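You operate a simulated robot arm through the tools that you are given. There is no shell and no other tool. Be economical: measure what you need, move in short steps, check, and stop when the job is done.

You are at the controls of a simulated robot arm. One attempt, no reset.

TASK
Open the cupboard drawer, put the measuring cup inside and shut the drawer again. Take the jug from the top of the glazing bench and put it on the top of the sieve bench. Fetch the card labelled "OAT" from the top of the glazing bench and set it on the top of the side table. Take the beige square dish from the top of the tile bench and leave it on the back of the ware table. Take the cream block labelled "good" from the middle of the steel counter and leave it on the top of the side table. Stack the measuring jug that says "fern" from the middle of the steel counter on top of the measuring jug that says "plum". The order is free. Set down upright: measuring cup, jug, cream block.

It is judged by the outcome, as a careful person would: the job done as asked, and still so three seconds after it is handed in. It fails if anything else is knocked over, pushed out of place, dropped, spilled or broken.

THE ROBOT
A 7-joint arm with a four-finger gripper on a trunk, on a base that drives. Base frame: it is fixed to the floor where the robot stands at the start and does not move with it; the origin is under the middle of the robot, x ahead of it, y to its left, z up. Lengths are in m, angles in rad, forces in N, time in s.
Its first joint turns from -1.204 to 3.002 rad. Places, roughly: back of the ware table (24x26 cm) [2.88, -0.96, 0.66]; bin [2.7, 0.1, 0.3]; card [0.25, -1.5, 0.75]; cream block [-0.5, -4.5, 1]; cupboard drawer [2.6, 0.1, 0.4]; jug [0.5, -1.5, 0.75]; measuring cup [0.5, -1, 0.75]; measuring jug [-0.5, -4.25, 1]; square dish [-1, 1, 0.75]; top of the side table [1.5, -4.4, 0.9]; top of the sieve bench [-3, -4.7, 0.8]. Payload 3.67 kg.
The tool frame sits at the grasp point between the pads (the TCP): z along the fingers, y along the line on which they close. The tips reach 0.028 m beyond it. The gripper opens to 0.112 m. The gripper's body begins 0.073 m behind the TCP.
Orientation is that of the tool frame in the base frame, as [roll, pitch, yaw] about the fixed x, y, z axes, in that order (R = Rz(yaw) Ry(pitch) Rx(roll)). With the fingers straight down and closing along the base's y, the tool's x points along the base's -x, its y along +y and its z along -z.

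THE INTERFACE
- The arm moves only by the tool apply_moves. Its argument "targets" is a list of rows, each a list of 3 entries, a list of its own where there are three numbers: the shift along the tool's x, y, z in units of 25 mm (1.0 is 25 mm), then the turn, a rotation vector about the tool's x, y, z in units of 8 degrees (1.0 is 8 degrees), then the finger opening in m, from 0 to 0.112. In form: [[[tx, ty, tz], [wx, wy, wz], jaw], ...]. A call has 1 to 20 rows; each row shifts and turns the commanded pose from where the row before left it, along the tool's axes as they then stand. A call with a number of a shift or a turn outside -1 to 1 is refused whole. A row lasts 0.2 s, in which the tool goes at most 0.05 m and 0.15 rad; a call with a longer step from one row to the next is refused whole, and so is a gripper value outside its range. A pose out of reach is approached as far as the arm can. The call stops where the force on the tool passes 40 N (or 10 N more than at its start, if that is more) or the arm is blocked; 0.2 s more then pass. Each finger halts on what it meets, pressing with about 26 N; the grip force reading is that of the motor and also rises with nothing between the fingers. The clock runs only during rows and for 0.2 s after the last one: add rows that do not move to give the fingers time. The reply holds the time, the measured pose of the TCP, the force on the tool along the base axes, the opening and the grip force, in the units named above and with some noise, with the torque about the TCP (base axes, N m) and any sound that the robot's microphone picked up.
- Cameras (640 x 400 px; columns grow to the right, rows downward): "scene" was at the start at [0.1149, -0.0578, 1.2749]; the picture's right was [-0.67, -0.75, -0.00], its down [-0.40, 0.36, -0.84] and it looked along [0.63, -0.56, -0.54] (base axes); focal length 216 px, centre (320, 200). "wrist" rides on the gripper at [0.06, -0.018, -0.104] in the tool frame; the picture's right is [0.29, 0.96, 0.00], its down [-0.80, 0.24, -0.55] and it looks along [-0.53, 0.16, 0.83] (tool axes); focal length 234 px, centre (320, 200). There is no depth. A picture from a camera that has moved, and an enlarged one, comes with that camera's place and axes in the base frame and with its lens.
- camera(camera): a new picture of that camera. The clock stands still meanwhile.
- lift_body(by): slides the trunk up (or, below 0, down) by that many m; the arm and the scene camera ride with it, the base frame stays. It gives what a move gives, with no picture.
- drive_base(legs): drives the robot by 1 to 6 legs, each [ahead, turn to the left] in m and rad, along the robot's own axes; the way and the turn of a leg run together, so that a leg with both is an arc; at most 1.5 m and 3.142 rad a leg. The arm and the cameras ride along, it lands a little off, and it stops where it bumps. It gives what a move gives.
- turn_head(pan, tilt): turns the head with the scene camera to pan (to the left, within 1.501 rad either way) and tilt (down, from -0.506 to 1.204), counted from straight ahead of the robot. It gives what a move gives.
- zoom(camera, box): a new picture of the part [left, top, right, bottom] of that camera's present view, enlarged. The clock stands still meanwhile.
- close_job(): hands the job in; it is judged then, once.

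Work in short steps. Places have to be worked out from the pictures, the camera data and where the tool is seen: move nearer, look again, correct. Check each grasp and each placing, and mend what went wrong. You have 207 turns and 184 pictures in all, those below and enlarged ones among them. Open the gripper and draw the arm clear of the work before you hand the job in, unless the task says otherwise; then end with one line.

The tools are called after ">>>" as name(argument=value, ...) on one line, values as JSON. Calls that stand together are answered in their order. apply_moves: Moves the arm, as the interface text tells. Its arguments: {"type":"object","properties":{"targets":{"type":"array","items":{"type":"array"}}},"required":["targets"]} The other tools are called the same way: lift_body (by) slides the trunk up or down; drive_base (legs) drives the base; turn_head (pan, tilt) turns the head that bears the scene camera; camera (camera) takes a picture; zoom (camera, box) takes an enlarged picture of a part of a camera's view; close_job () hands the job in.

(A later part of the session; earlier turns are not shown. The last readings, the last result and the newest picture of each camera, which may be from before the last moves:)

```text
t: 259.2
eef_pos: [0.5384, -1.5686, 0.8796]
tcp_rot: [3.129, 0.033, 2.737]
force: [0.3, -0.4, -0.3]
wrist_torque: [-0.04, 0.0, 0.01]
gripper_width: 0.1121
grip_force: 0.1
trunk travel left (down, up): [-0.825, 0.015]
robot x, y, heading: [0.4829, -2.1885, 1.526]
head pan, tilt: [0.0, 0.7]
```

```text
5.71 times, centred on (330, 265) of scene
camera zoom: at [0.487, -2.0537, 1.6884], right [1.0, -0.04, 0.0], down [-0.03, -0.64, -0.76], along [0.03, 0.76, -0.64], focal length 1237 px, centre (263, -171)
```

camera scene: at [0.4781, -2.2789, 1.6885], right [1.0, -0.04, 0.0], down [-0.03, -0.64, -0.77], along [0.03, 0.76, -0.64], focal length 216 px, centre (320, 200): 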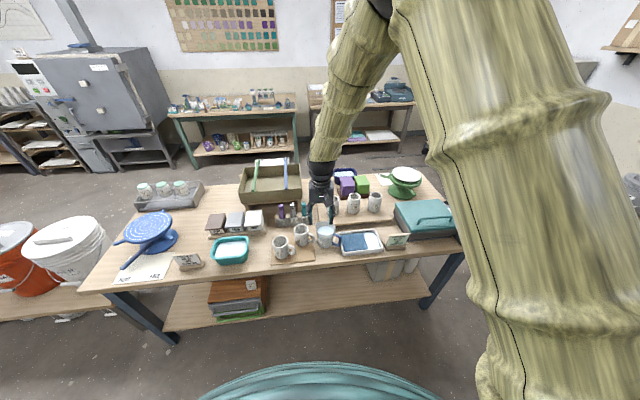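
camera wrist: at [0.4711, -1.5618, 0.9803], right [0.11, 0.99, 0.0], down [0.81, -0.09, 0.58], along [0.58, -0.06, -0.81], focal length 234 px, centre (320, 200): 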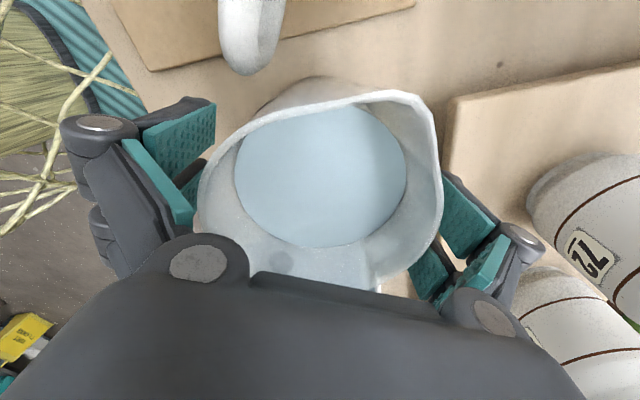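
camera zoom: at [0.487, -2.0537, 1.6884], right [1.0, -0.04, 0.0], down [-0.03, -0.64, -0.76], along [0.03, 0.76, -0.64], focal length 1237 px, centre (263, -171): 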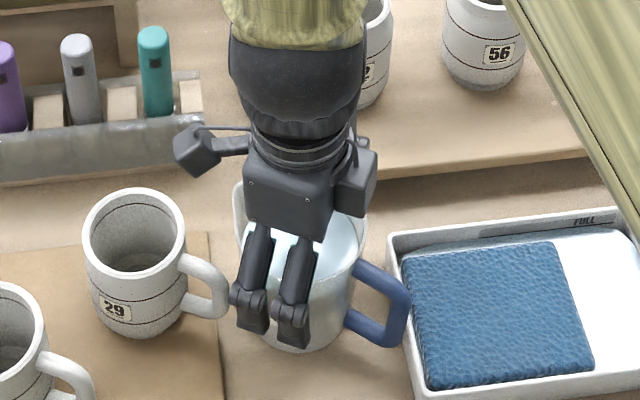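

Fingers are past the rim without contact. Close gently.

>>> apply_moves(targets=[[[0, 0, 0.15], [0, 0, 0], 0.105], [[0, 0, 0], [0, 0, 0], 0.095], [[0, 0, 0], [0, 0, 0], 0.085], [[0, 0, 0], [0, 0, 0], 0.07], [[0, 0, 0], [0, 0, 0], 0.07], [[0, 0, 0], [0, 0, 0], 0.07]])

>>> camera(camera="wrist")

```text
t: 260.6
eef_pos: [0.5377, -1.5692, 0.8763]
tcp_rot: [3.129, 0.034, 2.739]
force: [-0.4, -0.2, -1.2]
wrist_torque: [-0.06, 0.04, 0.01]
gripper_width: 0.0888
grip_force: 26.2
trunk travel left (down, up): [-0.825, 0.015]
robot x, y, heading: [0.4818, -2.1938, 1.533]
head pan, tilt: [0.0, 0.7]
```

```text
85 pictures are left
camera wrist: at [0.4713, -1.5617, 0.9772], right [0.11, 0.99, 0.0], down [0.81, -0.09, 0.58], along [0.58, -0.06, -0.81], focal length 234 px, centre (320, 200)
```

wrist: 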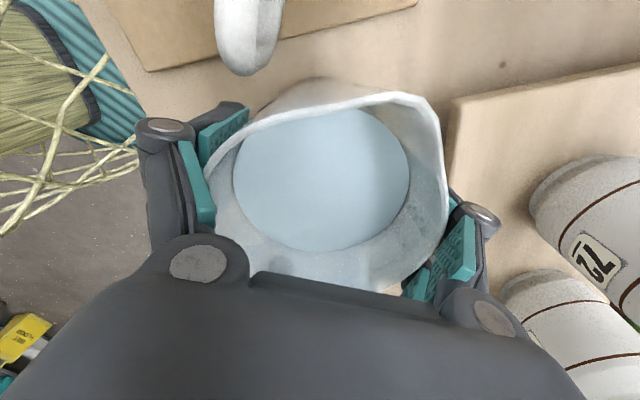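

Gripped at 8.9 cm. Lift slowly.

>>> apply_moves(targets=[[[0, 0, -0.15], [0, 0, 0], 0.065], [[0, 0, -0.25], [0, 0, 0], 0.065], [[0, 0, -0.35], [0, 0, 0], 0.065], [[0, 0, -0.4], [0, 0, 0], 0.065], [[0, 0, -0.4], [0, 0, 0], 0.065], [[0, 0, -0.4], [0, 0, 0], 0.065], [[0, 0, -0.4], [0, 0, 0], 0.065], [[0, 0, -0.3], [0, 0, 0], 0.065], [[0, 0, -0.2], [0, 0, 0], 0.065]])

>>> camera(camera="wrist")

>>> zoom(camera="scene", box=[250, 200, 410, 300])

```text
t: 262.6
eef_pos: [0.5398, -1.5738, 0.9394]
tcp_rot: [-3.136, 0.034, 2.726]
force: [0.8, 0.2, -4.5]
wrist_torque: [0.02, -0.02, 0.0]
gripper_width: 0.089
grip_force: 26.0
trunk travel left (down, up): [-0.825, 0.015]
robot x, y, heading: [0.4811, -2.1905, 1.528]
head pan, tilt: [0.0, 0.7]
```

```text
84 pictures are left
camera wrist: at [0.474, -1.565, 1.0404], right [0.12, 0.99, -0.02], down [0.81, -0.09, 0.58], along [0.57, -0.08, -0.81], focal length 234 px, centre (320, 200)
```

wrist: 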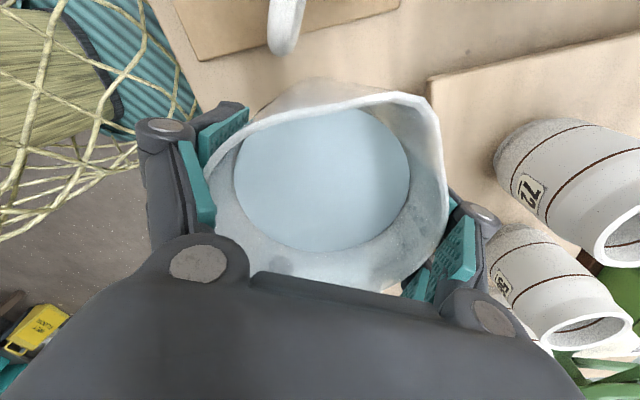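

```text
4.00 times, centred on (330, 250) of scene
camera zoom: at [0.4871, -2.0536, 1.6884], right [1.0, -0.04, 0.0], down [-0.03, -0.64, -0.76], along [0.03, 0.76, -0.64], focal length 866 px, centre (280, 0)
```

zoom: 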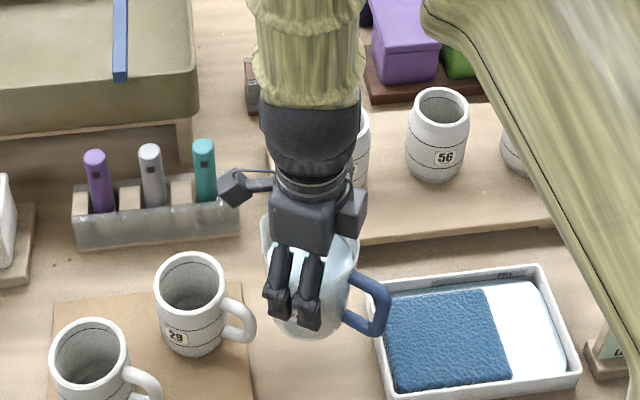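

Jug held upright. Raise a bit and back away from the bench.

>>> apply_moves(targets=[[[0, 0, -0.3], [0, 0, 0], 0.065], [[0, 0, -0.4], [0, 0, 0], 0.065], [[0, 0, -0.3], [0, 0, 0], 0.065]])

>>> drive_base(legs=[[-0.5, 0]])

>>> drive_base(legs=[[0, 1.57]])

>>> turn_head(pan=0.6, tilt=0.4)

>>> camera(camera="scene")

>>> camera(camera="wrist")

```text
t: 263.4
eef_pos: [0.5432, -1.5793, 0.9546]
tcp_rot: [-3.116, 0.04, 2.715]
force: [0.3, 0.9, -5.0]
wrist_torque: [0.02, -0.01, 0.03]
gripper_width: 0.0892
grip_force: 25.5
trunk travel left (down, up): [-0.825, 0.015]
robot x, y, heading: [0.4846, -2.1912, 1.536]
head pan, tilt: [0.0, 0.7]
```

```text
t: 266.4
eef_pos: [0.5231, -2.0782, 0.966]
tcp_rot: [-3.127, 0.022, 2.705]
force: [0.4, -0.2, -4.0]
wrist_torque: [0.01, 0.01, 0.02]
gripper_width: 0.0887
grip_force: 26.0
trunk travel left (down, up): [-0.825, 0.015]
robot x, y, heading: [0.4613, -2.6943, 1.52]
head pan, tilt: [0.0, 0.7]
```

```text
t: 270.5
eef_pos: [-0.1551, -2.6146, 0.9666]
tcp_rot: [-3.125, 0.019, -2.04]
force: [-0.3, 0.7, -4.5]
wrist_torque: [0.01, 0.02, 0.02]
gripper_width: 0.0893
grip_force: 26.3
trunk travel left (down, up): [-0.825, 0.015]
robot x, y, heading: [0.461, -2.6943, 3.066]
head pan, tilt: [0.0, 0.7]
```

```text
t: 271.5
eef_pos: [-0.1559, -2.6137, 0.9665]
tcp_rot: [-3.125, 0.022, -2.043]
force: [0.0, -0.2, -5.0]
wrist_torque: [0.0, 0.01, 0.0]
gripper_width: 0.0889
grip_force: 26.0
trunk travel left (down, up): [-0.825, 0.015]
robot x, y, heading: [0.4612, -2.6912, 3.058]
head pan, tilt: [0.6, 0.4]
```

```text
82 pictures are left
camera scene: at [0.3282, -2.7356, 1.7152], right [-0.5, 0.87, 0.0], down [0.34, 0.19, -0.92], along [-0.8, -0.46, -0.39], focal length 216 px, centre (320, 200)
```

scene: 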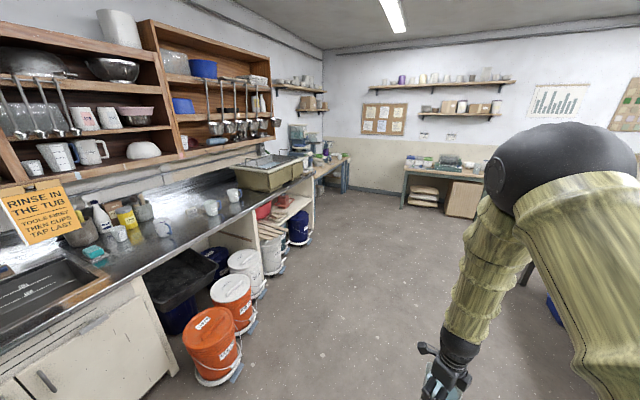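

```text
81 pictures are left
camera wrist: at [-0.1707, -2.6777, 1.0683], right [-0.98, 0.18, -0.02], down [0.13, 0.81, 0.56], along [0.12, 0.55, -0.82], focal length 234 px, centre (320, 200)
```

wrist: 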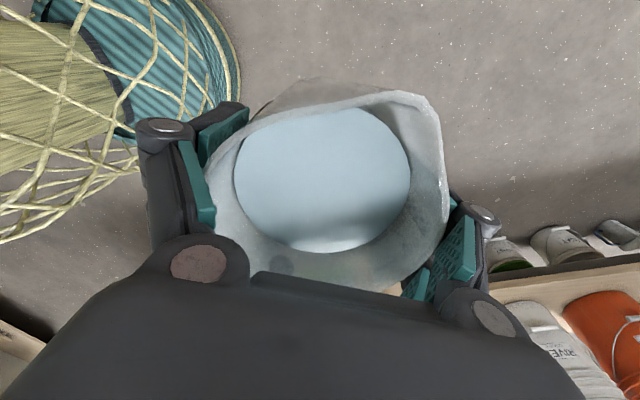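

Jug intact. Drive toward the sieve bench (along the aisle), then face it.

>>> drive_base(legs=[[0, 0.35], [1.2, 0], [1.2, 0], [0.9, 0], [0, 1.25]])

>>> turn_head(pan=0.0, tilt=0.6)

>>> camera(camera="scene")

```text
t: 291.7
eef_pos: [-2.6338, -4.2868, 0.9661]
tcp_rot: [-3.125, 0.021, -0.337]
force: [-0.5, 0.6, -4.6]
wrist_torque: [0.01, 0.02, 0.0]
gripper_width: 0.0888
grip_force: 26.1
trunk travel left (down, up): [-0.825, 0.015]
robot x, y, heading: [-2.6396, -3.6594, -1.514]
head pan, tilt: [0.6, 0.4]
```

```text
t: 292.7
eef_pos: [-2.6349, -4.2871, 0.9648]
tcp_rot: [-3.123, 0.021, -0.34]
force: [0.6, -0.5, -4.4]
wrist_torque: [0.0, 0.0, -0.01]
gripper_width: 0.0891
grip_force: 26.1
trunk travel left (down, up): [-0.825, 0.015]
robot x, y, heading: [-2.6385, -3.6606, -1.514]
head pan, tilt: [0.0, 0.6]
```

```text
80 pictures are left
camera scene: at [-2.6305, -3.8016, 1.697], right [-1.0, -0.06, 0.0], down [-0.03, 0.56, -0.82], along [0.05, -0.82, -0.57], focal length 216 px, centre (320, 200)
```

scene: 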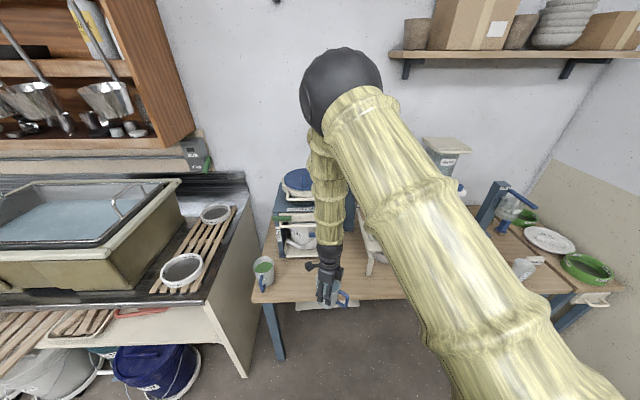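

>>> camera(camera="wrist")

>>> zoom(camera="scene", box=[240, 150, 640, 400])

```text
79 pictures are left
camera wrist: at [-2.5716, -4.2926, 1.0682], right [-0.05, -1.0, -0.02], down [-0.82, 0.03, 0.56], along [-0.56, 0.04, -0.83], focal length 234 px, centre (320, 200)
```

wrist: 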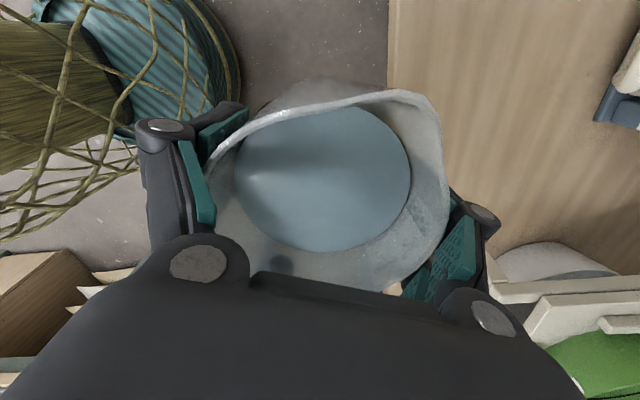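

```text
1.60 times, centred on (440, 275) of scene
camera zoom: at [-2.6305, -3.8016, 1.697], right [-1.0, -0.06, 0.0], down [-0.03, 0.56, -0.82], along [0.05, -0.82, -0.57], focal length 346 px, centre (128, 80)
```

zoom: 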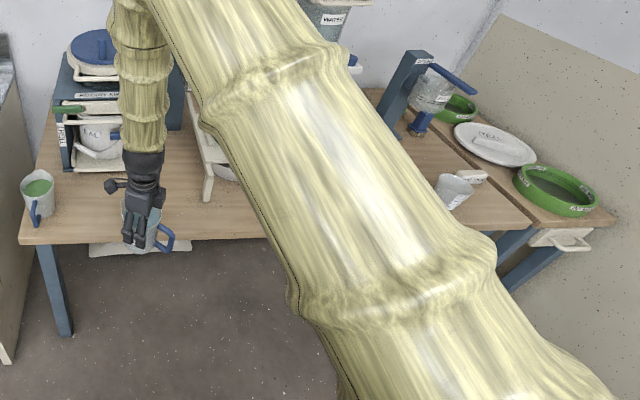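

Free spot in front of the rack at ≈[-2.60,-4.45]. Move the jug above it slowly.

>>> apply_moves(targets=[[[0.3, 0.5, 0], [0, 0, 0], 0.065], [[0.44, 0.73, 0], [0, 0, 0], 0.065], [[0.44, 0.73, 0], [0, 0, 0], 0.065], [[0.44, 0.73, 0], [0, 0, 0], 0.065], [[0.44, 0.73, 0], [0, 0, 0], 0.065], [[0.44, 0.73, 0], [0, 0, 0], 0.065], [[0.44, 0.73, 0], [0, 0, 0], 0.065], [[0.44, 0.73, 0], [0, 0, 0], 0.065], [[0.1, 0.2, 0], [0, 0, 0], 0.065]])

>>> camera(camera="wrist")

>>> zoom(camera="scene", box=[240, 170, 400, 310])

```text
t: 294.7
eef_pos: [-2.6015, -4.4527, 0.9606]
tcp_rot: [-3.126, 0.02, -0.337]
force: [-0.8, -0.2, -5.9]
wrist_torque: [0.0, 0.02, 0.0]
gripper_width: 0.089
grip_force: 25.6
trunk travel left (down, up): [-0.825, 0.015]
robot x, y, heading: [-2.6361, -3.6661, -1.514]
head pan, tilt: [0.0, 0.6]
```

```text
77 pictures are left
camera wrist: at [-2.5378, -4.4578, 1.0636], right [-0.05, -1.0, -0.02], down [-0.82, 0.03, 0.56], along [-0.56, 0.04, -0.82], focal length 234 px, centre (320, 200)
```

wrist: 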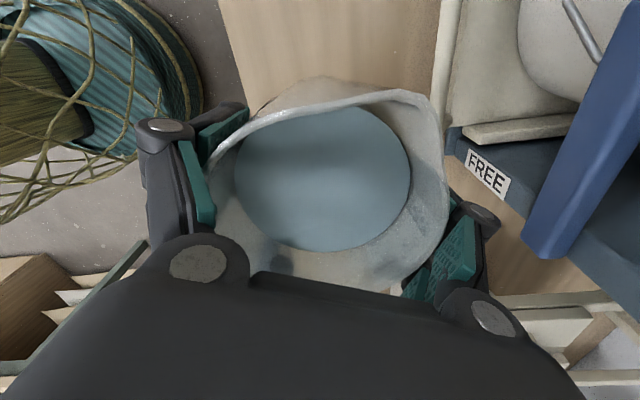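

```text
2.86 times, centred on (320, 240) of scene
camera zoom: at [-2.6309, -3.8015, 1.697], right [-1.0, -0.06, 0.0], down [-0.03, 0.56, -0.82], along [0.05, -0.82, -0.57], focal length 619 px, centre (320, 86)
```

zoom: 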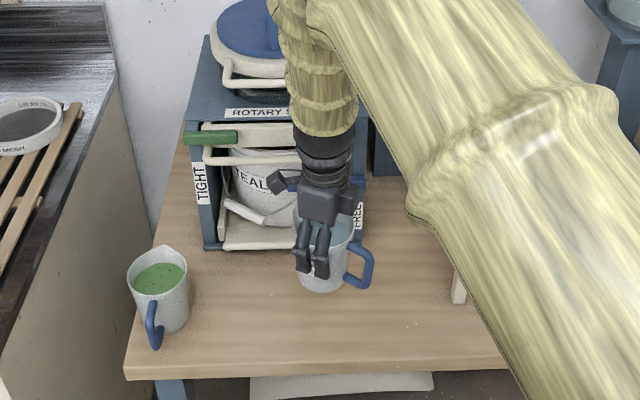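

Shift 2.5 cm toward the front for clearance from the rack and lower slowly.

>>> apply_moves(targets=[[[-0.17, -0.47, 0], [0, 0, 0], 0.065], [[-0.16, -0.47, 0], [0, 0, 0], 0.065], [[0, 0, 0.25], [0, 0, 0], 0.065], [[0, 0, 0.25], [0, 0, 0], 0.065], [[0, 0, 0.2], [0, 0, 0], 0.065], [[0, 0, 0.15], [0, 0, 0], 0.065], [[0, 0, 0.15], [0, 0, 0], 0.065]])

```text
t: 296.3
eef_pos: [-2.6007, -4.4266, 0.9372]
tcp_rot: [-3.124, 0.018, -0.337]
force: [0.0, -0.1, -4.7]
wrist_torque: [0.02, 0.03, 0.0]
gripper_width: 0.0892
grip_force: 26.2
trunk travel left (down, up): [-0.825, 0.015]
robot x, y, heading: [-2.6355, -3.6621, -1.517]
head pan, tilt: [0.0, 0.6]
```

>>> apply_moves(targets=[[[0, 0, 0.15], [0, 0, 0], 0.065], [[0, 0, 0.15], [0, 0, 0], 0.065], [[0, 0, 0.15], [0, 0, 0], 0.065], [[0, 0, 0.15], [0, 0, 0], 0.065], [[0, 0, 0.15], [0, 0, 0], 0.065], [[0, 0, 0.1], [0, 0, 0], 0.065]])

>>> zoom(camera="scene", box=[280, 220, 360, 290])

```text
t: 297.7
eef_pos: [-2.5997, -4.4263, 0.9161]
tcp_rot: [-3.126, 0.02, -0.337]
force: [0.2, -0.4, -4.3]
wrist_torque: [-0.04, 0.0, 0.01]
gripper_width: 0.0889
grip_force: 26.0
trunk travel left (down, up): [-0.825, 0.015]
robot x, y, heading: [-2.633, -3.6663, -1.515]
head pan, tilt: [0.0, 0.6]
```

```text
5.71 times, centred on (320, 255) of scene
camera zoom: at [-2.6306, -3.802, 1.697], right [-1.0, -0.06, 0.0], down [-0.03, 0.56, -0.82], along [0.05, -0.82, -0.57], focal length 1237 px, centre (320, -114)
```

zoom: 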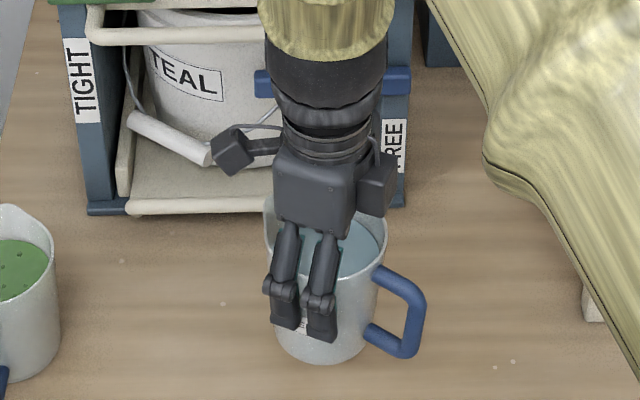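

>>> apply_moves(targets=[[[0, 0, 0.12], [0, 0, 0], 0.065], [[0, 0, 0.12], [0, 0, 0], 0.065], [[0, 0, 0.12], [0, 0, 0], 0.065], [[0, 0, 0.12], [0, 0, 0], 0.065]])

```text
t: 298.7
eef_pos: [-2.6007, -4.4261, 0.9022]
tcp_rot: [-3.122, 0.018, -0.338]
force: [-0.3, -0.7, -4.3]
wrist_torque: [-0.02, 0.03, 0.0]
gripper_width: 0.0891
grip_force: 25.9
trunk travel left (down, up): [-0.825, 0.015]
robot x, y, heading: [-2.6365, -3.6652, -1.516]
head pan, tilt: [0.0, 0.6]
```

>>> apply_moves(targets=[[[0, 0, 0.12], [0, 0, 0], 0.065], [[0, 0, 0.12], [0, 0, 0], 0.065], [[0, 0, 0.12], [0, 0, 0], 0.065], [[0, 0, 0.12], [0, 0, 0], 0.065], [[0, 0, 0.12], [0, 0, 0], 0.065], [[0, 0, 0.12], [0, 0, 0], 0.065]])

>>> zoom(camera="scene", box=[280, 220, 360, 290])

```text
t: 300.1
eef_pos: [-2.6027, -4.428, 0.8864]
tcp_rot: [-3.125, 0.018, -0.338]
force: [0.5, -0.2, -4.3]
wrist_torque: [-0.01, 0.0, 0.02]
gripper_width: 0.089
grip_force: 25.8
trunk travel left (down, up): [-0.825, 0.015]
robot x, y, heading: [-2.6352, -3.6642, -1.516]
head pan, tilt: [0.0, 0.6]
```

```text
5.71 times, centred on (320, 255) of scene
camera zoom: at [-2.6306, -3.8019, 1.697], right [-1.0, -0.06, 0.0], down [-0.03, 0.56, -0.82], along [0.05, -0.82, -0.57], focal length 1237 px, centre (320, -114)
```

zoom: 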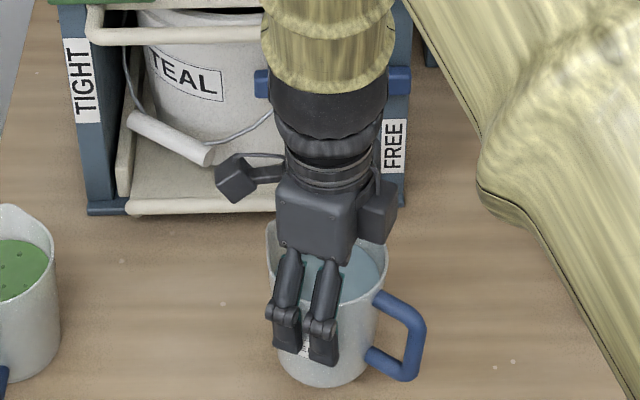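

>>> apply_moves(targets=[[[0, 0, 0.12], [0, 0, 0], 0.065], [[0, 0, 0.12], [0, 0, 0], 0.065], [[0, 0, 0.12], [0, 0, 0], 0.065], [[0, 0, 0.12], [0, 0, 0], 0.065]])

```text
t: 301.1
eef_pos: [-2.6012, -4.425, 0.8728]
tcp_rot: [-3.125, 0.021, -0.338]
force: [-0.1, -0.9, -5.2]
wrist_torque: [0.01, 0.0, 0.0]
gripper_width: 0.0891
grip_force: 25.8
trunk travel left (down, up): [-0.825, 0.015]
robot x, y, heading: [-2.6346, -3.67, -1.511]
head pan, tilt: [0.0, 0.6]
```

>>> apply_moves(targets=[[[0, 0, 0.12], [0, 0, 0], 0.065], [[0, 0, 0.12], [0, 0, 0], 0.065], [[0, 0, 0.12], [0, 0, 0], 0.065], [[0, 0, 0.12], [0, 0, 0], 0.065], [[0, 0, 0.12], [0, 0, 0], 0.065]])

>>> zoom(camera="scene", box=[280, 220, 360, 290])

```text
t: 302.3
eef_pos: [-2.6001, -4.4241, 0.8578]
tcp_rot: [-3.124, 0.019, -0.339]
force: [0.5, -0.2, -5.5]
wrist_torque: [0.05, 0.03, 0.03]
gripper_width: 0.089
grip_force: 26.1
trunk travel left (down, up): [-0.825, 0.015]
robot x, y, heading: [-2.6367, -3.6638, -1.514]
head pan, tilt: [0.0, 0.6]
```

```text
5.71 times, centred on (320, 255) of scene
camera zoom: at [-2.6306, -3.8019, 1.697], right [-1.0, -0.06, 0.0], down [-0.03, 0.56, -0.82], along [0.05, -0.82, -0.57], focal length 1237 px, centre (320, -114)
```

zoom: 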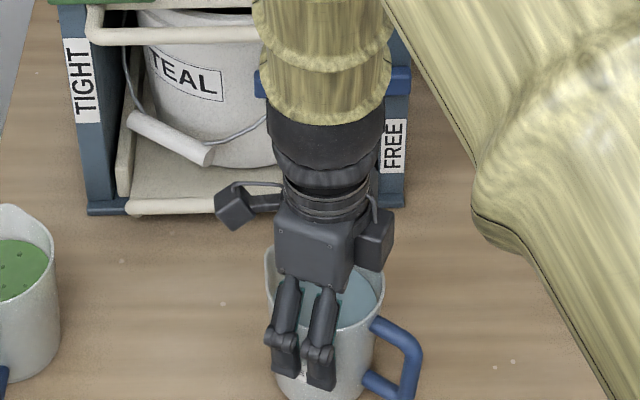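

Table is lower than assumed; shift 2 cm back away from the front edge and continue down.

>>> apply_moves(targets=[[[0.13, 0.4, 0], [0, 0, 0], 0.065], [[0.13, 0.4, 0], [0, 0, 0], 0.065], [[0, 0, 0.12], [0, 0, 0], 0.065], [[0, 0, 0.12], [0, 0, 0], 0.065], [[0, 0, 0.12], [0, 0, 0], 0.065], [[0, 0, 0.12], [0, 0, 0], 0.065]])

```text
t: 303.6
eef_pos: [-2.5996, -4.4484, 0.8532]
tcp_rot: [-3.13, 0.015, -0.336]
force: [2.6, 8.0, 28.1]
wrist_torque: [0.38, -0.13, 0.03]
gripper_width: 0.0897
grip_force: 25.9
trunk travel left (down, up): [-0.825, 0.015]
robot x, y, heading: [-2.6371, -3.6651, -1.512]
head pan, tilt: [0.0, 0.6]
stopped in row 6: the force on the tool passed its limit at 46 N (the readings are from after the stop); the commanded pose is now the measured one
```

Contact. Ease off slightly and open.

>>> apply_moves(targets=[[[0, 0, -0.08], [0, 0, 0], 0.07], [[0, 0, 0], [0, 0, 0], 0.095], [[0, 0, 0], [0, 0, 0], 0.112], [[0, 0, 0], [0, 0, 0], 0.112]])

>>> camera(camera="wrist")

>>> zoom(camera="scene", box=[260, 220, 380, 310])

```text
t: 304.6
eef_pos: [-2.6006, -4.4473, 0.8517]
tcp_rot: [-3.128, 0.016, -0.336]
force: [-0.3, -0.2, 0.2]
wrist_torque: [0.04, 0.0, -0.04]
gripper_width: 0.1119
grip_force: 0.0
trunk travel left (down, up): [-0.825, 0.015]
robot x, y, heading: [-2.6388, -3.6662, -1.517]
head pan, tilt: [0.0, 0.6]
```

```text
72 pictures are left
camera wrist: at [-2.5377, -4.4529, 0.9548], right [-0.04, -1.0, -0.02], down [-0.83, 0.03, 0.56], along [-0.56, 0.04, -0.83], focal length 234 px, centre (320, 200)
```

wrist: 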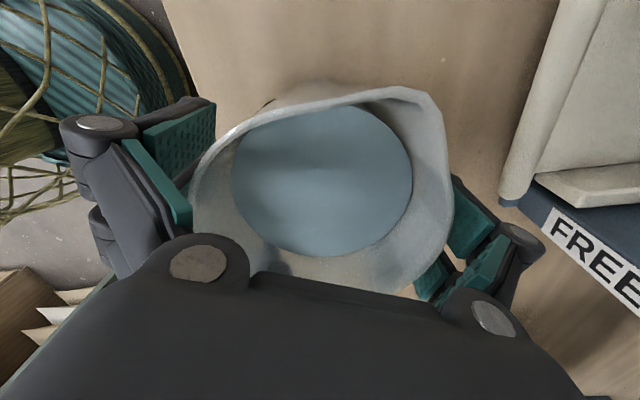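

```text
4.44 times, centred on (320, 265) of scene
camera zoom: at [-2.6307, -3.8015, 1.697], right [-1.0, -0.06, 0.0], down [-0.03, 0.56, -0.82], along [0.05, -0.82, -0.57], focal length 962 px, centre (320, -89)
```

zoom: 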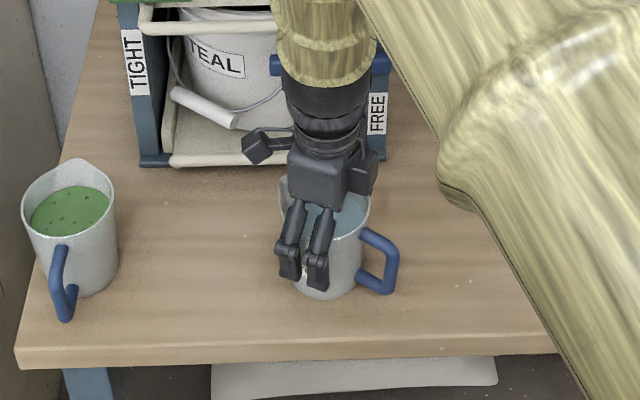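

Jug stands on the bench upright. Raise the gripper straight up, then tuck and back away.

>>> apply_moves(targets=[[[0, 0, -0.3], [0, 0, 0], 0.112], [[0, 0, -0.4], [0, 0, 0], 0.112], [[0, 0, -0.5], [0, 0, 0], 0.112], [[0, 0, -0.8], [0, 0, 0], 0.112], [[0, 0, -0.8], [0, 0, 0], 0.112], [[0, 0, -0.8], [0, 0, 0], 0.112], [[0, 0, -0.8], [0, 0, 0], 0.112], [[0, 0, -0.8], [0, 0, 0], 0.112]])

>>> drive_base(legs=[[-0.35, 0]])

>>> camera(camera="scene")

```text
t: 306.4
eef_pos: [-2.5992, -4.4503, 0.9835]
tcp_rot: [-3.128, 0.015, -0.336]
force: [0.6, 0.3, -0.2]
wrist_torque: [-0.03, 0.0, 0.0]
gripper_width: 0.1119
grip_force: 0.1
trunk travel left (down, up): [-0.825, 0.015]
robot x, y, heading: [-2.6359, -3.6686, -1.514]
head pan, tilt: [0.0, 0.6]
```

```text
t: 308.7
eef_pos: [-2.62, -4.1008, 0.9825]
tcp_rot: [-3.13, 0.015, -0.337]
force: [-0.7, -0.3, 0.4]
wrist_torque: [-0.02, 0.01, 0.01]
gripper_width: 0.1119
grip_force: 0.1
trunk travel left (down, up): [-0.825, 0.015]
robot x, y, heading: [-2.6552, -3.318, -1.513]
head pan, tilt: [0.0, 0.6]
```

```text
70 pictures are left
camera scene: at [-2.6503, -3.4511, 1.6971], right [-1.0, -0.06, 0.0], down [-0.03, 0.56, -0.83], along [0.05, -0.82, -0.56], focal length 216 px, centre (320, 200)
```

scene: 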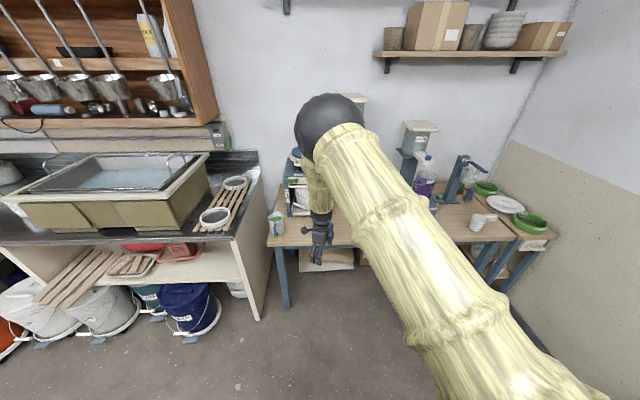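

Jug done. Drive to the steel counter's middle and face it.

>>> drive_base(legs=[[0, 1.61], [1.1, 0], [1.05, 0], [0, -1.66]])

>>> camera(camera="scene")

```text
t: 327.0
eef_pos: [-0.455, -3.8691, 0.9821]
tcp_rot: [-3.128, 0.016, -0.286]
force: [0.2, -0.1, -0.1]
wrist_torque: [0.01, 0.01, -0.01]
gripper_width: 0.1119
grip_force: 0.1
trunk travel left (down, up): [-0.825, 0.015]
robot x, y, heading: [-0.5338, -3.0811, -1.464]
head pan, tilt: [0.0, 0.6]
```

```text
69 pictures are left
camera scene: at [-0.5194, -3.2221, 1.6971], right [-0.99, -0.11, 0.0], down [-0.06, 0.56, -0.82], along [0.09, -0.82, -0.57], focal length 216 px, centre (320, 200)
```

scene: 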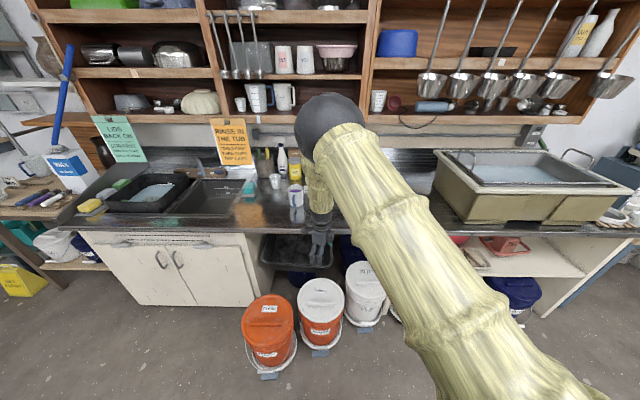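

>>> zoom(camera="scene", box=[230, 130, 350, 230])

>>> zoom(camera="scene", box=[360, 140, 480, 230])

```text
4.00 times, centred on (290, 180) of scene
camera zoom: at [-0.5194, -3.2221, 1.6971], right [-0.99, -0.11, 0.0], down [-0.06, 0.56, -0.82], along [0.09, -0.82, -0.57], focal length 866 px, centre (440, 280)
```

zoom: 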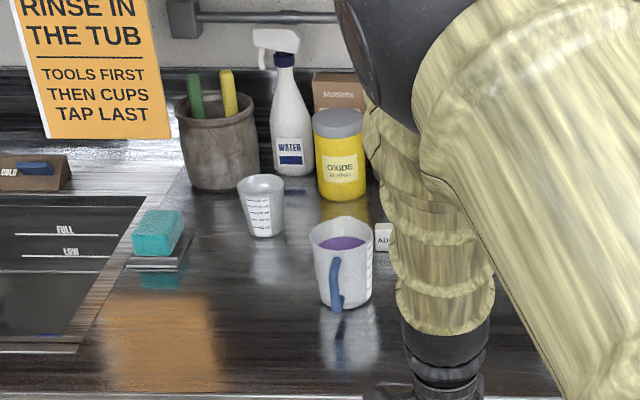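

```text
4.44 times, centred on (420, 185) of scene
camera zoom: at [-0.5194, -3.2221, 1.6971], right [-0.99, -0.11, 0.0], down [-0.06, 0.56, -0.82], along [0.09, -0.82, -0.57], focal length 962 px, centre (-124, 267)
```

zoom: 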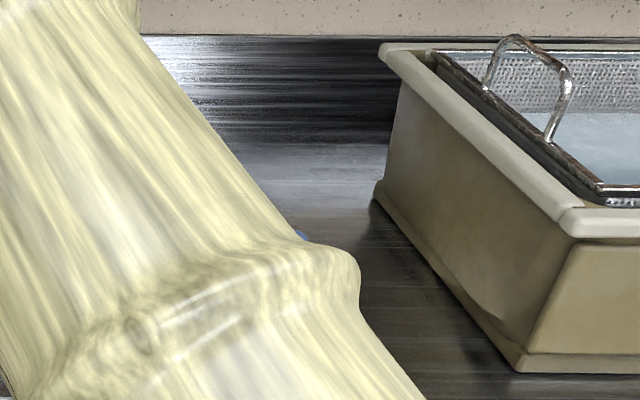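

The arm blocks the view: turn the base right and pan the head left.

>>> drive_base(legs=[[0, -0.7]])

>>> turn_head(pan=0.65, tilt=0.6)

>>> zoom(camera="scene", box=[230, 120, 390, 230])

```text
t: 329.3
eef_pos: [-0.9742, -3.737, 0.9825]
tcp_rot: [-3.127, 0.014, -0.982]
force: [0.6, 0.2, -0.3]
wrist_torque: [0.01, 0.0, -0.02]
gripper_width: 0.1121
grip_force: 0.1
trunk travel left (down, up): [-0.825, 0.015]
robot x, y, heading: [-0.5307, -3.0886, -2.156]
head pan, tilt: [0.0, 0.6]
```

```text
t: 330.3
eef_pos: [-0.9745, -3.7355, 0.9813]
tcp_rot: [-3.128, 0.017, -0.979]
force: [-0.4, -0.7, -0.2]
wrist_torque: [-0.02, -0.01, -0.02]
gripper_width: 0.112
grip_force: 0.0
trunk travel left (down, up): [-0.825, 0.015]
robot x, y, heading: [-0.5322, -3.0849, -2.16]
head pan, tilt: [0.649, 0.6]
```

```text
3.64 times, centred on (310, 175) of scene
camera zoom: at [-0.5568, -3.2141, 1.6971], right [-1.0, -0.06, 0.0], down [-0.03, 0.56, -0.83], along [0.05, -0.82, -0.56], focal length 787 px, centre (356, 291)
```

zoom: 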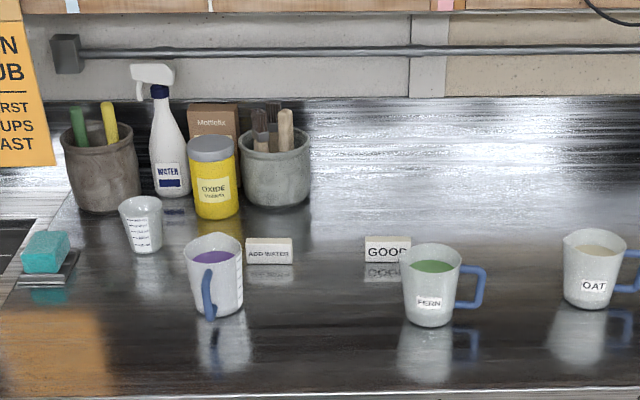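

I see FERN (green), purple-filled jug with handle toward me (presumably PLUM), blocks "ADD WATER" and "GOOD". First raise/retract the arm in free space.

>>> apply_moves(targets=[[[-0.3, -0.7, -0.9], [0, 0, 0], 0.112], [[-0.3, -0.7, -0.9], [0, 0, 0], 0.112], [[-0.3, -0.7, -0.9], [0, 0, 0], 0.112], [[0, 0, -1], [0, 0, 0], 0.112], [[0, 0, -1], [0, 0, 0], 0.112], [[0, 0, -1], [0, 0, 0], 0.112]])

>>> turn_head(pan=0.6, tilt=0.6)

```text
t: 331.6
eef_pos: [-0.9291, -3.6451, 1.0023]
tcp_rot: [-2.978, 0.063, -1.002]
force: [-1.2, 0.4, 0.1]
wrist_torque: [0.0, 0.01, -0.02]
gripper_width: 0.1121
grip_force: 0.1
trunk travel left (down, up): [-0.825, 0.015]
robot x, y, heading: [-0.5333, -3.0877, -2.159]
head pan, tilt: [0.649, 0.6]
stopped in row 6: the arm was blocked; the commanded pose is now the measured one
```

```text
t: 332.2
eef_pos: [-0.9293, -3.647, 1.0022]
tcp_rot: [-2.981, 0.066, -1.003]
force: [0.1, 0.1, 0.3]
wrist_torque: [-0.03, -0.05, -0.02]
gripper_width: 0.1121
grip_force: 0.1
trunk travel left (down, up): [-0.825, 0.015]
robot x, y, heading: [-0.5326, -3.0845, -2.158]
head pan, tilt: [0.6, 0.6]
```

That wrist orientation limits the height. Rotate back to ~50° from standard, level, and test the reachable height further out.

>>> apply_moves(targets=[[[0, 0, 0], [-0.5, 0, -0.8], 0.112], [[0, 0, 0], [-0.5, 0, -0.8], 0.112], [[0, 0, 0], [0, 0, -1], 0.112], [[0, 0, 0], [0, 0, -1], 0.112], [[0, 0, 0], [0, 0, -1], 0.112], [[0, 0, 0], [0, 0, -1], 0.112], [[0, 0, 0], [0, 0, -1], 0.112], [[0, 0, 0], [0, 0, -1], 0.112], [[0, 0, -1], [0, 0, -0.4], 0.112], [[0, 0, -1], [0, 0, 0], 0.112], [[0, 0, -1], [0, 0, 0], 0.112], [[0, 0, -1], [0, 0, 0], 0.112]])

```text
t: 334.8
eef_pos: [-0.9334, -3.6445, 1.0911]
tcp_rot: [-3.079, -0.024, 0.091]
force: [-0.7, 0.0, -0.5]
wrist_torque: [0.0, 0.01, 0.01]
gripper_width: 0.1121
grip_force: 0.0
trunk travel left (down, up): [-0.825, 0.015]
robot x, y, heading: [-0.5325, -3.0831, -2.159]
head pan, tilt: [0.6, 0.6]
```

>>> apply_moves(targets=[[[-0.63, 0.77, -0.3], [-0.45, 0, 0], 0.112], [[-0.63, 0.77, -0.4], [0, 0, 0], 0.112], [[-0.63, 0.77, -0.5], [0, 0, 0], 0.112], [[-0.63, 0.77, -0.5], [0, 0, 0], 0.112], [[-0.63, 0.77, -0.5], [0, 0, 0], 0.112], [[-0.63, 0.77, -0.5], [0, 0, 0], 0.112], [[-0.63, 0.77, -0.5], [0, 0, 0], 0.112], [[-0.63, 0.77, -0.5], [0, 0, 0], 0.112], [[0, 0, -1], [0, 0, 0], 0.112], [[0, 0, -1], [0, 0, 0], 0.112]])

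```text
t: 337.0
eef_pos: [-1.0354, -3.8205, 1.2447]
tcp_rot: [3.135, 0.002, 0.118]
force: [-0.2, -1.0, 0.4]
wrist_torque: [0.01, 0.01, -0.01]
gripper_width: 0.1119
grip_force: 0.0
trunk travel left (down, up): [-0.825, 0.015]
robot x, y, heading: [-0.5279, -3.085, -2.163]
head pan, tilt: [0.6, 0.6]
```

Good: z=1.245 reachable at 0.89 m radius. Turn to face the counter and move closer in part, then look.

>>> drive_base(legs=[[0, 0.8], [0.2, 0], [0, -0.22]])

>>> turn_head(pan=0.0, tilt=0.65)

>>> camera(camera="scene")

>>> camera(camera="wrist")

```text
t: 341.5
eef_pos: [-0.4868, -4.1728, 1.2462]
tcp_rot: [3.133, 0.003, 0.715]
force: [0.2, -0.2, 0.9]
wrist_torque: [-0.01, 0.0, 0.02]
gripper_width: 0.112
grip_force: 0.0
trunk travel left (down, up): [-0.825, 0.015]
robot x, y, heading: [-0.4877, -3.2858, -1.558]
head pan, tilt: [0.6, 0.6]
```

```text
t: 342.5
eef_pos: [-0.4857, -4.1737, 1.2452]
tcp_rot: [3.134, 0.003, 0.714]
force: [-0.7, 0.7, 0.1]
wrist_torque: [0.01, 0.01, 0.02]
gripper_width: 0.112
grip_force: 0.0
trunk travel left (down, up): [-0.825, 0.015]
robot x, y, heading: [-0.4858, -3.2837, -1.562]
head pan, tilt: [0.0, 0.649]
```

```text
65 pictures are left
camera scene: at [-0.4859, -3.4188, 1.6928], right [-1.0, -0.01, 0.0], down [-0.01, 0.6, -0.8], along [0.01, -0.8, -0.6], focal length 216 px, centre (320, 200)
```

scene: 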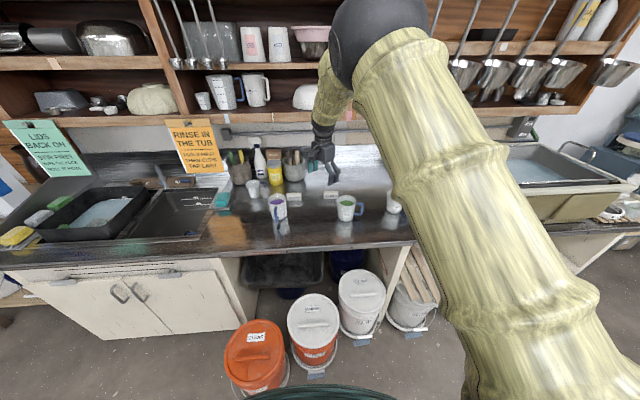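

```text
64 pictures are left
camera wrist: at [-0.4546, -4.1205, 1.3484], right [0.85, -0.53, 0.01], down [-0.45, -0.7, 0.56], along [-0.29, -0.48, -0.83], focal length 234 px, centre (320, 200)
```

wrist: 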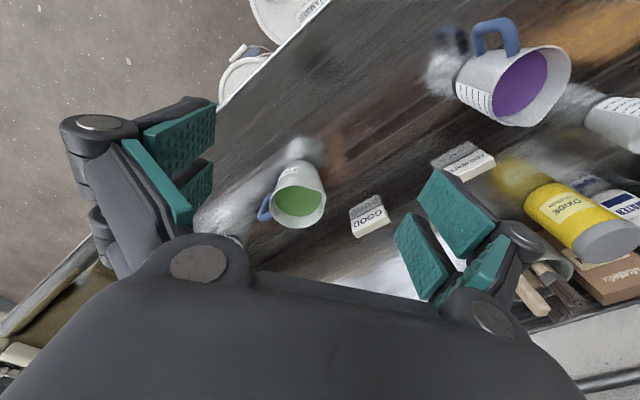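

Fern at ≈[-0.605,-4.30] with handle toward 148°, plum at ≈[-0.255,-4.30]. I need the closing axis near +50°: rotate the tool the other way, then approach 9 cm.

>>> apply_moves(targets=[[[0, 0, 0], [0, 0, -1], 0.112], [[0, 0, 0], [0, 0, -1], 0.112], [[0, 0, 0], [0, 0, -1], 0.112], [[0, 0, 0], [0, 0, -1], 0.112], [[0, 0, 0], [0, 0, -1], 0.112], [[0, 0, 0], [0, 0, -1], 0.112], [[0, 0, 0], [0, 0, -1], 0.112], [[0, 0, 0], [0, 0, -1], 0.112], [[0, 0, 0], [0, 0, -1], 0.112], [[0, 0, 0], [0, 0, -1], 0.112], [[0, 0, 0], [0, 0, -1], 0.112], [[0, 0, 0], [0, 0, -1], 0.112]])

>>> drive_base(legs=[[0.09, 0]])

>>> camera(camera="wrist")

```text
t: 345.1
eef_pos: [-0.4883, -4.1737, 1.2463]
tcp_rot: [-3.134, 0.007, 2.395]
force: [-0.3, -0.2, 0.5]
wrist_torque: [-0.01, -0.02, -0.02]
gripper_width: 0.1122
grip_force: 0.1
trunk travel left (down, up): [-0.825, 0.015]
robot x, y, heading: [-0.4857, -3.2862, -1.557]
head pan, tilt: [0.0, 0.649]
```

```text
t: 346.2
eef_pos: [-0.4842, -4.258, 1.2534]
tcp_rot: [-3.13, 0.013, 2.393]
force: [0.2, 1.2, 1.2]
wrist_torque: [-0.1, 0.0, -0.02]
gripper_width: 0.1118
grip_force: 0.0
trunk travel left (down, up): [-0.825, 0.015]
robot x, y, heading: [-0.4819, -3.377, -1.556]
head pan, tilt: [0.0, 0.649]
```

```text
63 pictures are left
camera wrist: at [-0.5421, -4.2286, 1.3563], right [0.44, 0.9, -0.01], down [0.75, -0.36, 0.56], along [0.5, -0.26, -0.83], focal length 234 px, centre (320, 200)
```

wrist: 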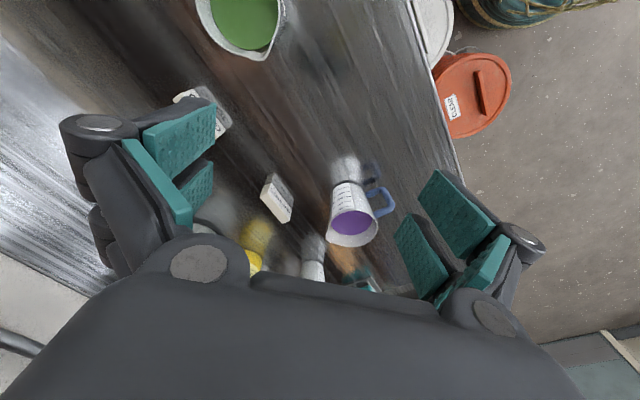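

Move over the fern jug and descend to just above its rim.

>>> apply_moves(targets=[[[0.48, -0.9, 0], [0, 0, 0], 0.112], [[0.48, -0.9, 0], [0, 0, 0], 0.112], [[0.48, -0.9, 0], [0, 0, 0], 0.112], [[0.48, -0.9, 0.5], [0, 0, 0], 0.112], [[0.48, -0.9, 0.8], [0, 0, 0], 0.112], [[0, 0, 1], [0, 0, 0], 0.112], [[0, 0, 1], [0, 0, 0], 0.112], [[0, 0, 1], [0, 0, 0], 0.112]])

>>> camera(camera="wrist")

>>> zoom(camera="scene", box=[250, 150, 410, 250])

```text
t: 348.1
eef_pos: [-0.6091, -4.3082, 1.1385]
tcp_rot: [-3.136, 0.007, 2.394]
force: [0.4, -0.2, 0.5]
wrist_torque: [0.02, 0.03, -0.01]
gripper_width: 0.1118
grip_force: 0.1
trunk travel left (down, up): [-0.825, 0.015]
robot x, y, heading: [-0.4825, -3.3759, -1.56]
head pan, tilt: [0.0, 0.649]
```

```text
62 pictures are left
camera wrist: at [-0.6653, -4.2802, 1.241], right [0.44, 0.9, -0.01], down [0.75, -0.36, 0.56], along [0.5, -0.25, -0.83], focal length 234 px, centre (320, 200)
```

wrist: 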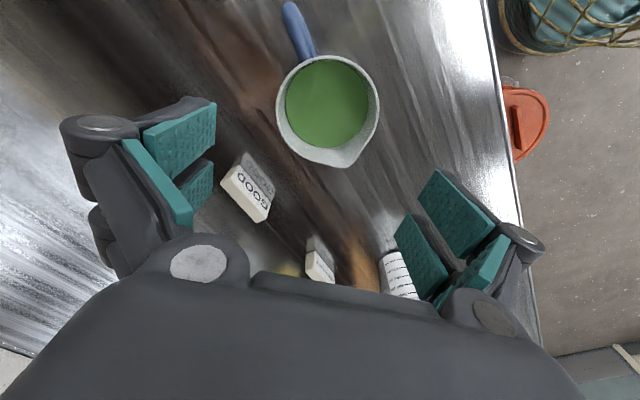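

```text
4.00 times, centred on (330, 200) of scene
camera zoom: at [-0.4855, -3.5121, 1.6926], right [-1.0, -0.01, 0.0], down [-0.01, 0.61, -0.8], along [0.01, -0.8, -0.61], focal length 866 px, centre (280, 200)
```

zoom: 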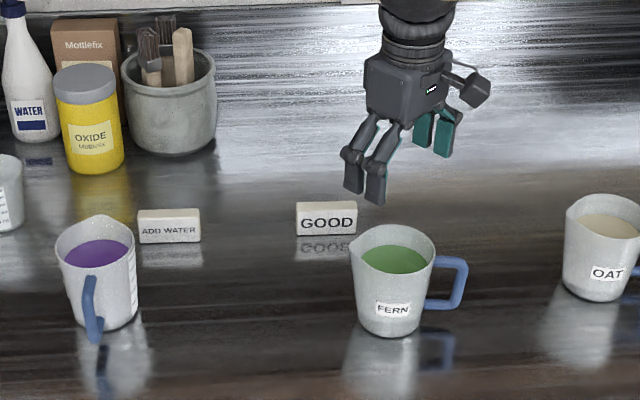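

>>> apply_moves(targets=[[[0.42, 0.1, 0.8], [0, 0, 0], 0.112], [[0, 0, 0.8], [0, 0, 0], 0.112], [[0, 0, 0.8], [0, 0, 0], 0.112], [[0, 0, 0.7], [0, 0, 0], 0.112]])

>>> camera(camera="wrist")

```text
t: 349.1
eef_pos: [-0.6111, -4.3002, 1.0615]
tcp_rot: [-3.136, 0.01, 2.39]
force: [0.0, 0.1, 0.3]
wrist_torque: [0.01, 0.01, 0.04]
gripper_width: 0.1116
grip_force: 0.1
trunk travel left (down, up): [-0.825, 0.015]
robot x, y, heading: [-0.484, -3.3789, -1.561]
head pan, tilt: [0.0, 0.649]
```

```text
60 pictures are left
camera wrist: at [-0.6695, -4.2725, 1.1653], right [0.44, 0.9, -0.01], down [0.75, -0.36, 0.56], along [0.5, -0.25, -0.83], focal length 234 px, centre (320, 200)
```

wrist: 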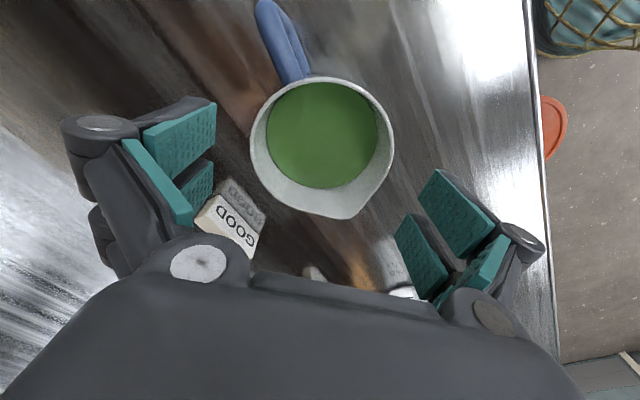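

Centered. Descend to grip height in small steps.

>>> apply_moves(targets=[[[0.2, -0.05, 0.5], [0, 0, 0], 0.112], [[0, 0, 0.5], [0, 0, 0], 0.112], [[0, 0, 0.5], [0, 0, 0], 0.112], [[0, 0, 0.5], [0, 0, 0], 0.112], [[0, 0, 0.4], [0, 0, 0], 0.112]])

>>> camera(camera="wrist")

```text
t: 350.2
eef_pos: [-0.6165, -4.2998, 1.0031]
tcp_rot: [-3.136, 0.008, 2.391]
force: [-0.1, 0.1, 0.6]
wrist_torque: [-0.02, 0.05, -0.02]
gripper_width: 0.1119
grip_force: 0.1
trunk travel left (down, up): [-0.825, 0.015]
robot x, y, heading: [-0.4849, -3.3729, -1.555]
head pan, tilt: [0.0, 0.649]
```

```text
59 pictures are left
camera wrist: at [-0.6731, -4.2709, 1.1066], right [0.44, 0.9, -0.01], down [0.75, -0.36, 0.56], along [0.5, -0.25, -0.83], focal length 234 px, centre (320, 200)
```

wrist: 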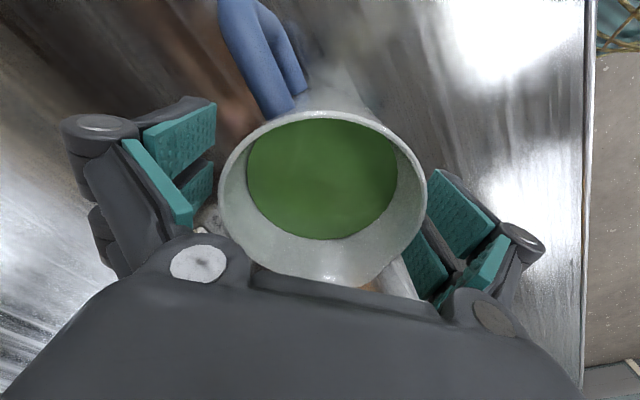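

>>> apply_moves(targets=[[[0, 0, 0.45], [0, 0, 0], 0.112], [[0, 0, 0], [0, 0, 0], 0.1], [[0, 0, 0], [0, 0, 0], 0.085], [[0, 0, 0], [0, 0, 0], 0.07], [[0, 0, 0], [0, 0, 0], 0.065], [[0, 0, 0], [0, 0, 0], 0.065], [[0, 0, -0.15], [0, 0, 0], 0.065], [[0, 0, -0.3], [0, 0, 0], 0.065], [[0, 0, -0.4], [0, 0, 0], 0.065], [[0, 0, -0.4], [0, 0, 0], 0.065]])

>>> camera(camera="wrist")

```text
t: 352.4
eef_pos: [-0.6165, -4.2974, 1.0225]
tcp_rot: [-3.135, 0.007, 2.393]
force: [-0.2, 0.6, -6.6]
wrist_torque: [0.0, -0.02, -0.02]
gripper_width: 0.09
grip_force: 25.6
trunk travel left (down, up): [-0.825, 0.015]
robot x, y, heading: [-0.4859, -3.3725, -1.56]
head pan, tilt: [0.0, 0.649]
```

```text
58 pictures are left
camera wrist: at [-0.673, -4.2693, 1.1261], right [0.44, 0.9, -0.01], down [0.75, -0.36, 0.56], along [0.5, -0.25, -0.83], focal length 234 px, centre (320, 200)
```

wrist: 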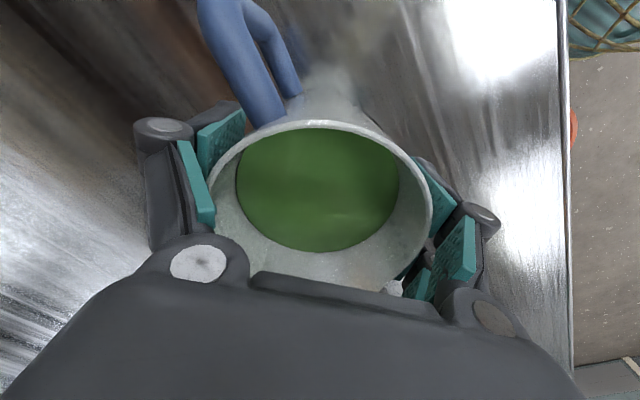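

Fern jug held (6.6 N). Lift gently to clear the plum jug's rim.

>>> apply_moves(targets=[[[0, 0, -0.4], [0, 0, 0], 0.065], [[0, 0, -0.6], [0, 0, 0], 0.065], [[0, 0, -0.6], [0, 0, 0], 0.065], [[0, 0, -0.6], [0, 0, 0], 0.065], [[0, 0, -0.6], [0, 0, 0], 0.065], [[0, 0, -0.6], [0, 0, 0], 0.065], [[0, 0, -0.6], [0, 0, 0], 0.065], [[0, 0, -0.6], [0, 0, 0], 0.065], [[0, 0, -0.6], [0, 0, 0], 0.065], [[0, 0, -0.6], [0, 0, 0], 0.065], [[0, 0, -0.4], [0, 0, 0], 0.065]])

>>> zoom(camera="scene", box=[250, 130, 410, 240])

```text
t: 354.9
eef_pos: [-0.6169, -4.2964, 1.1751]
tcp_rot: [-3.137, 0.008, 2.393]
force: [0.0, 0.1, -5.9]
wrist_torque: [0.01, 0.02, -0.01]
gripper_width: 0.0901
grip_force: 25.9
trunk travel left (down, up): [-0.825, 0.015]
robot x, y, heading: [-0.4823, -3.3771, -1.555]
head pan, tilt: [0.0, 0.649]
```

```text
3.64 times, centred on (330, 185) of scene
camera zoom: at [-0.485, -3.511, 1.6927], right [-1.0, -0.01, 0.0], down [-0.01, 0.6, -0.8], along [0.01, -0.8, -0.61], focal length 787 px, centre (284, 254)
```

zoom: 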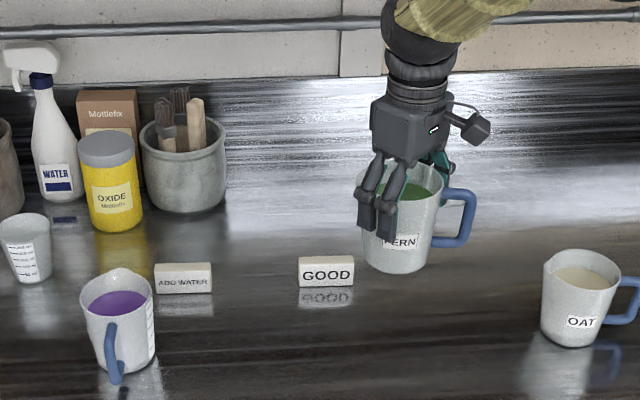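

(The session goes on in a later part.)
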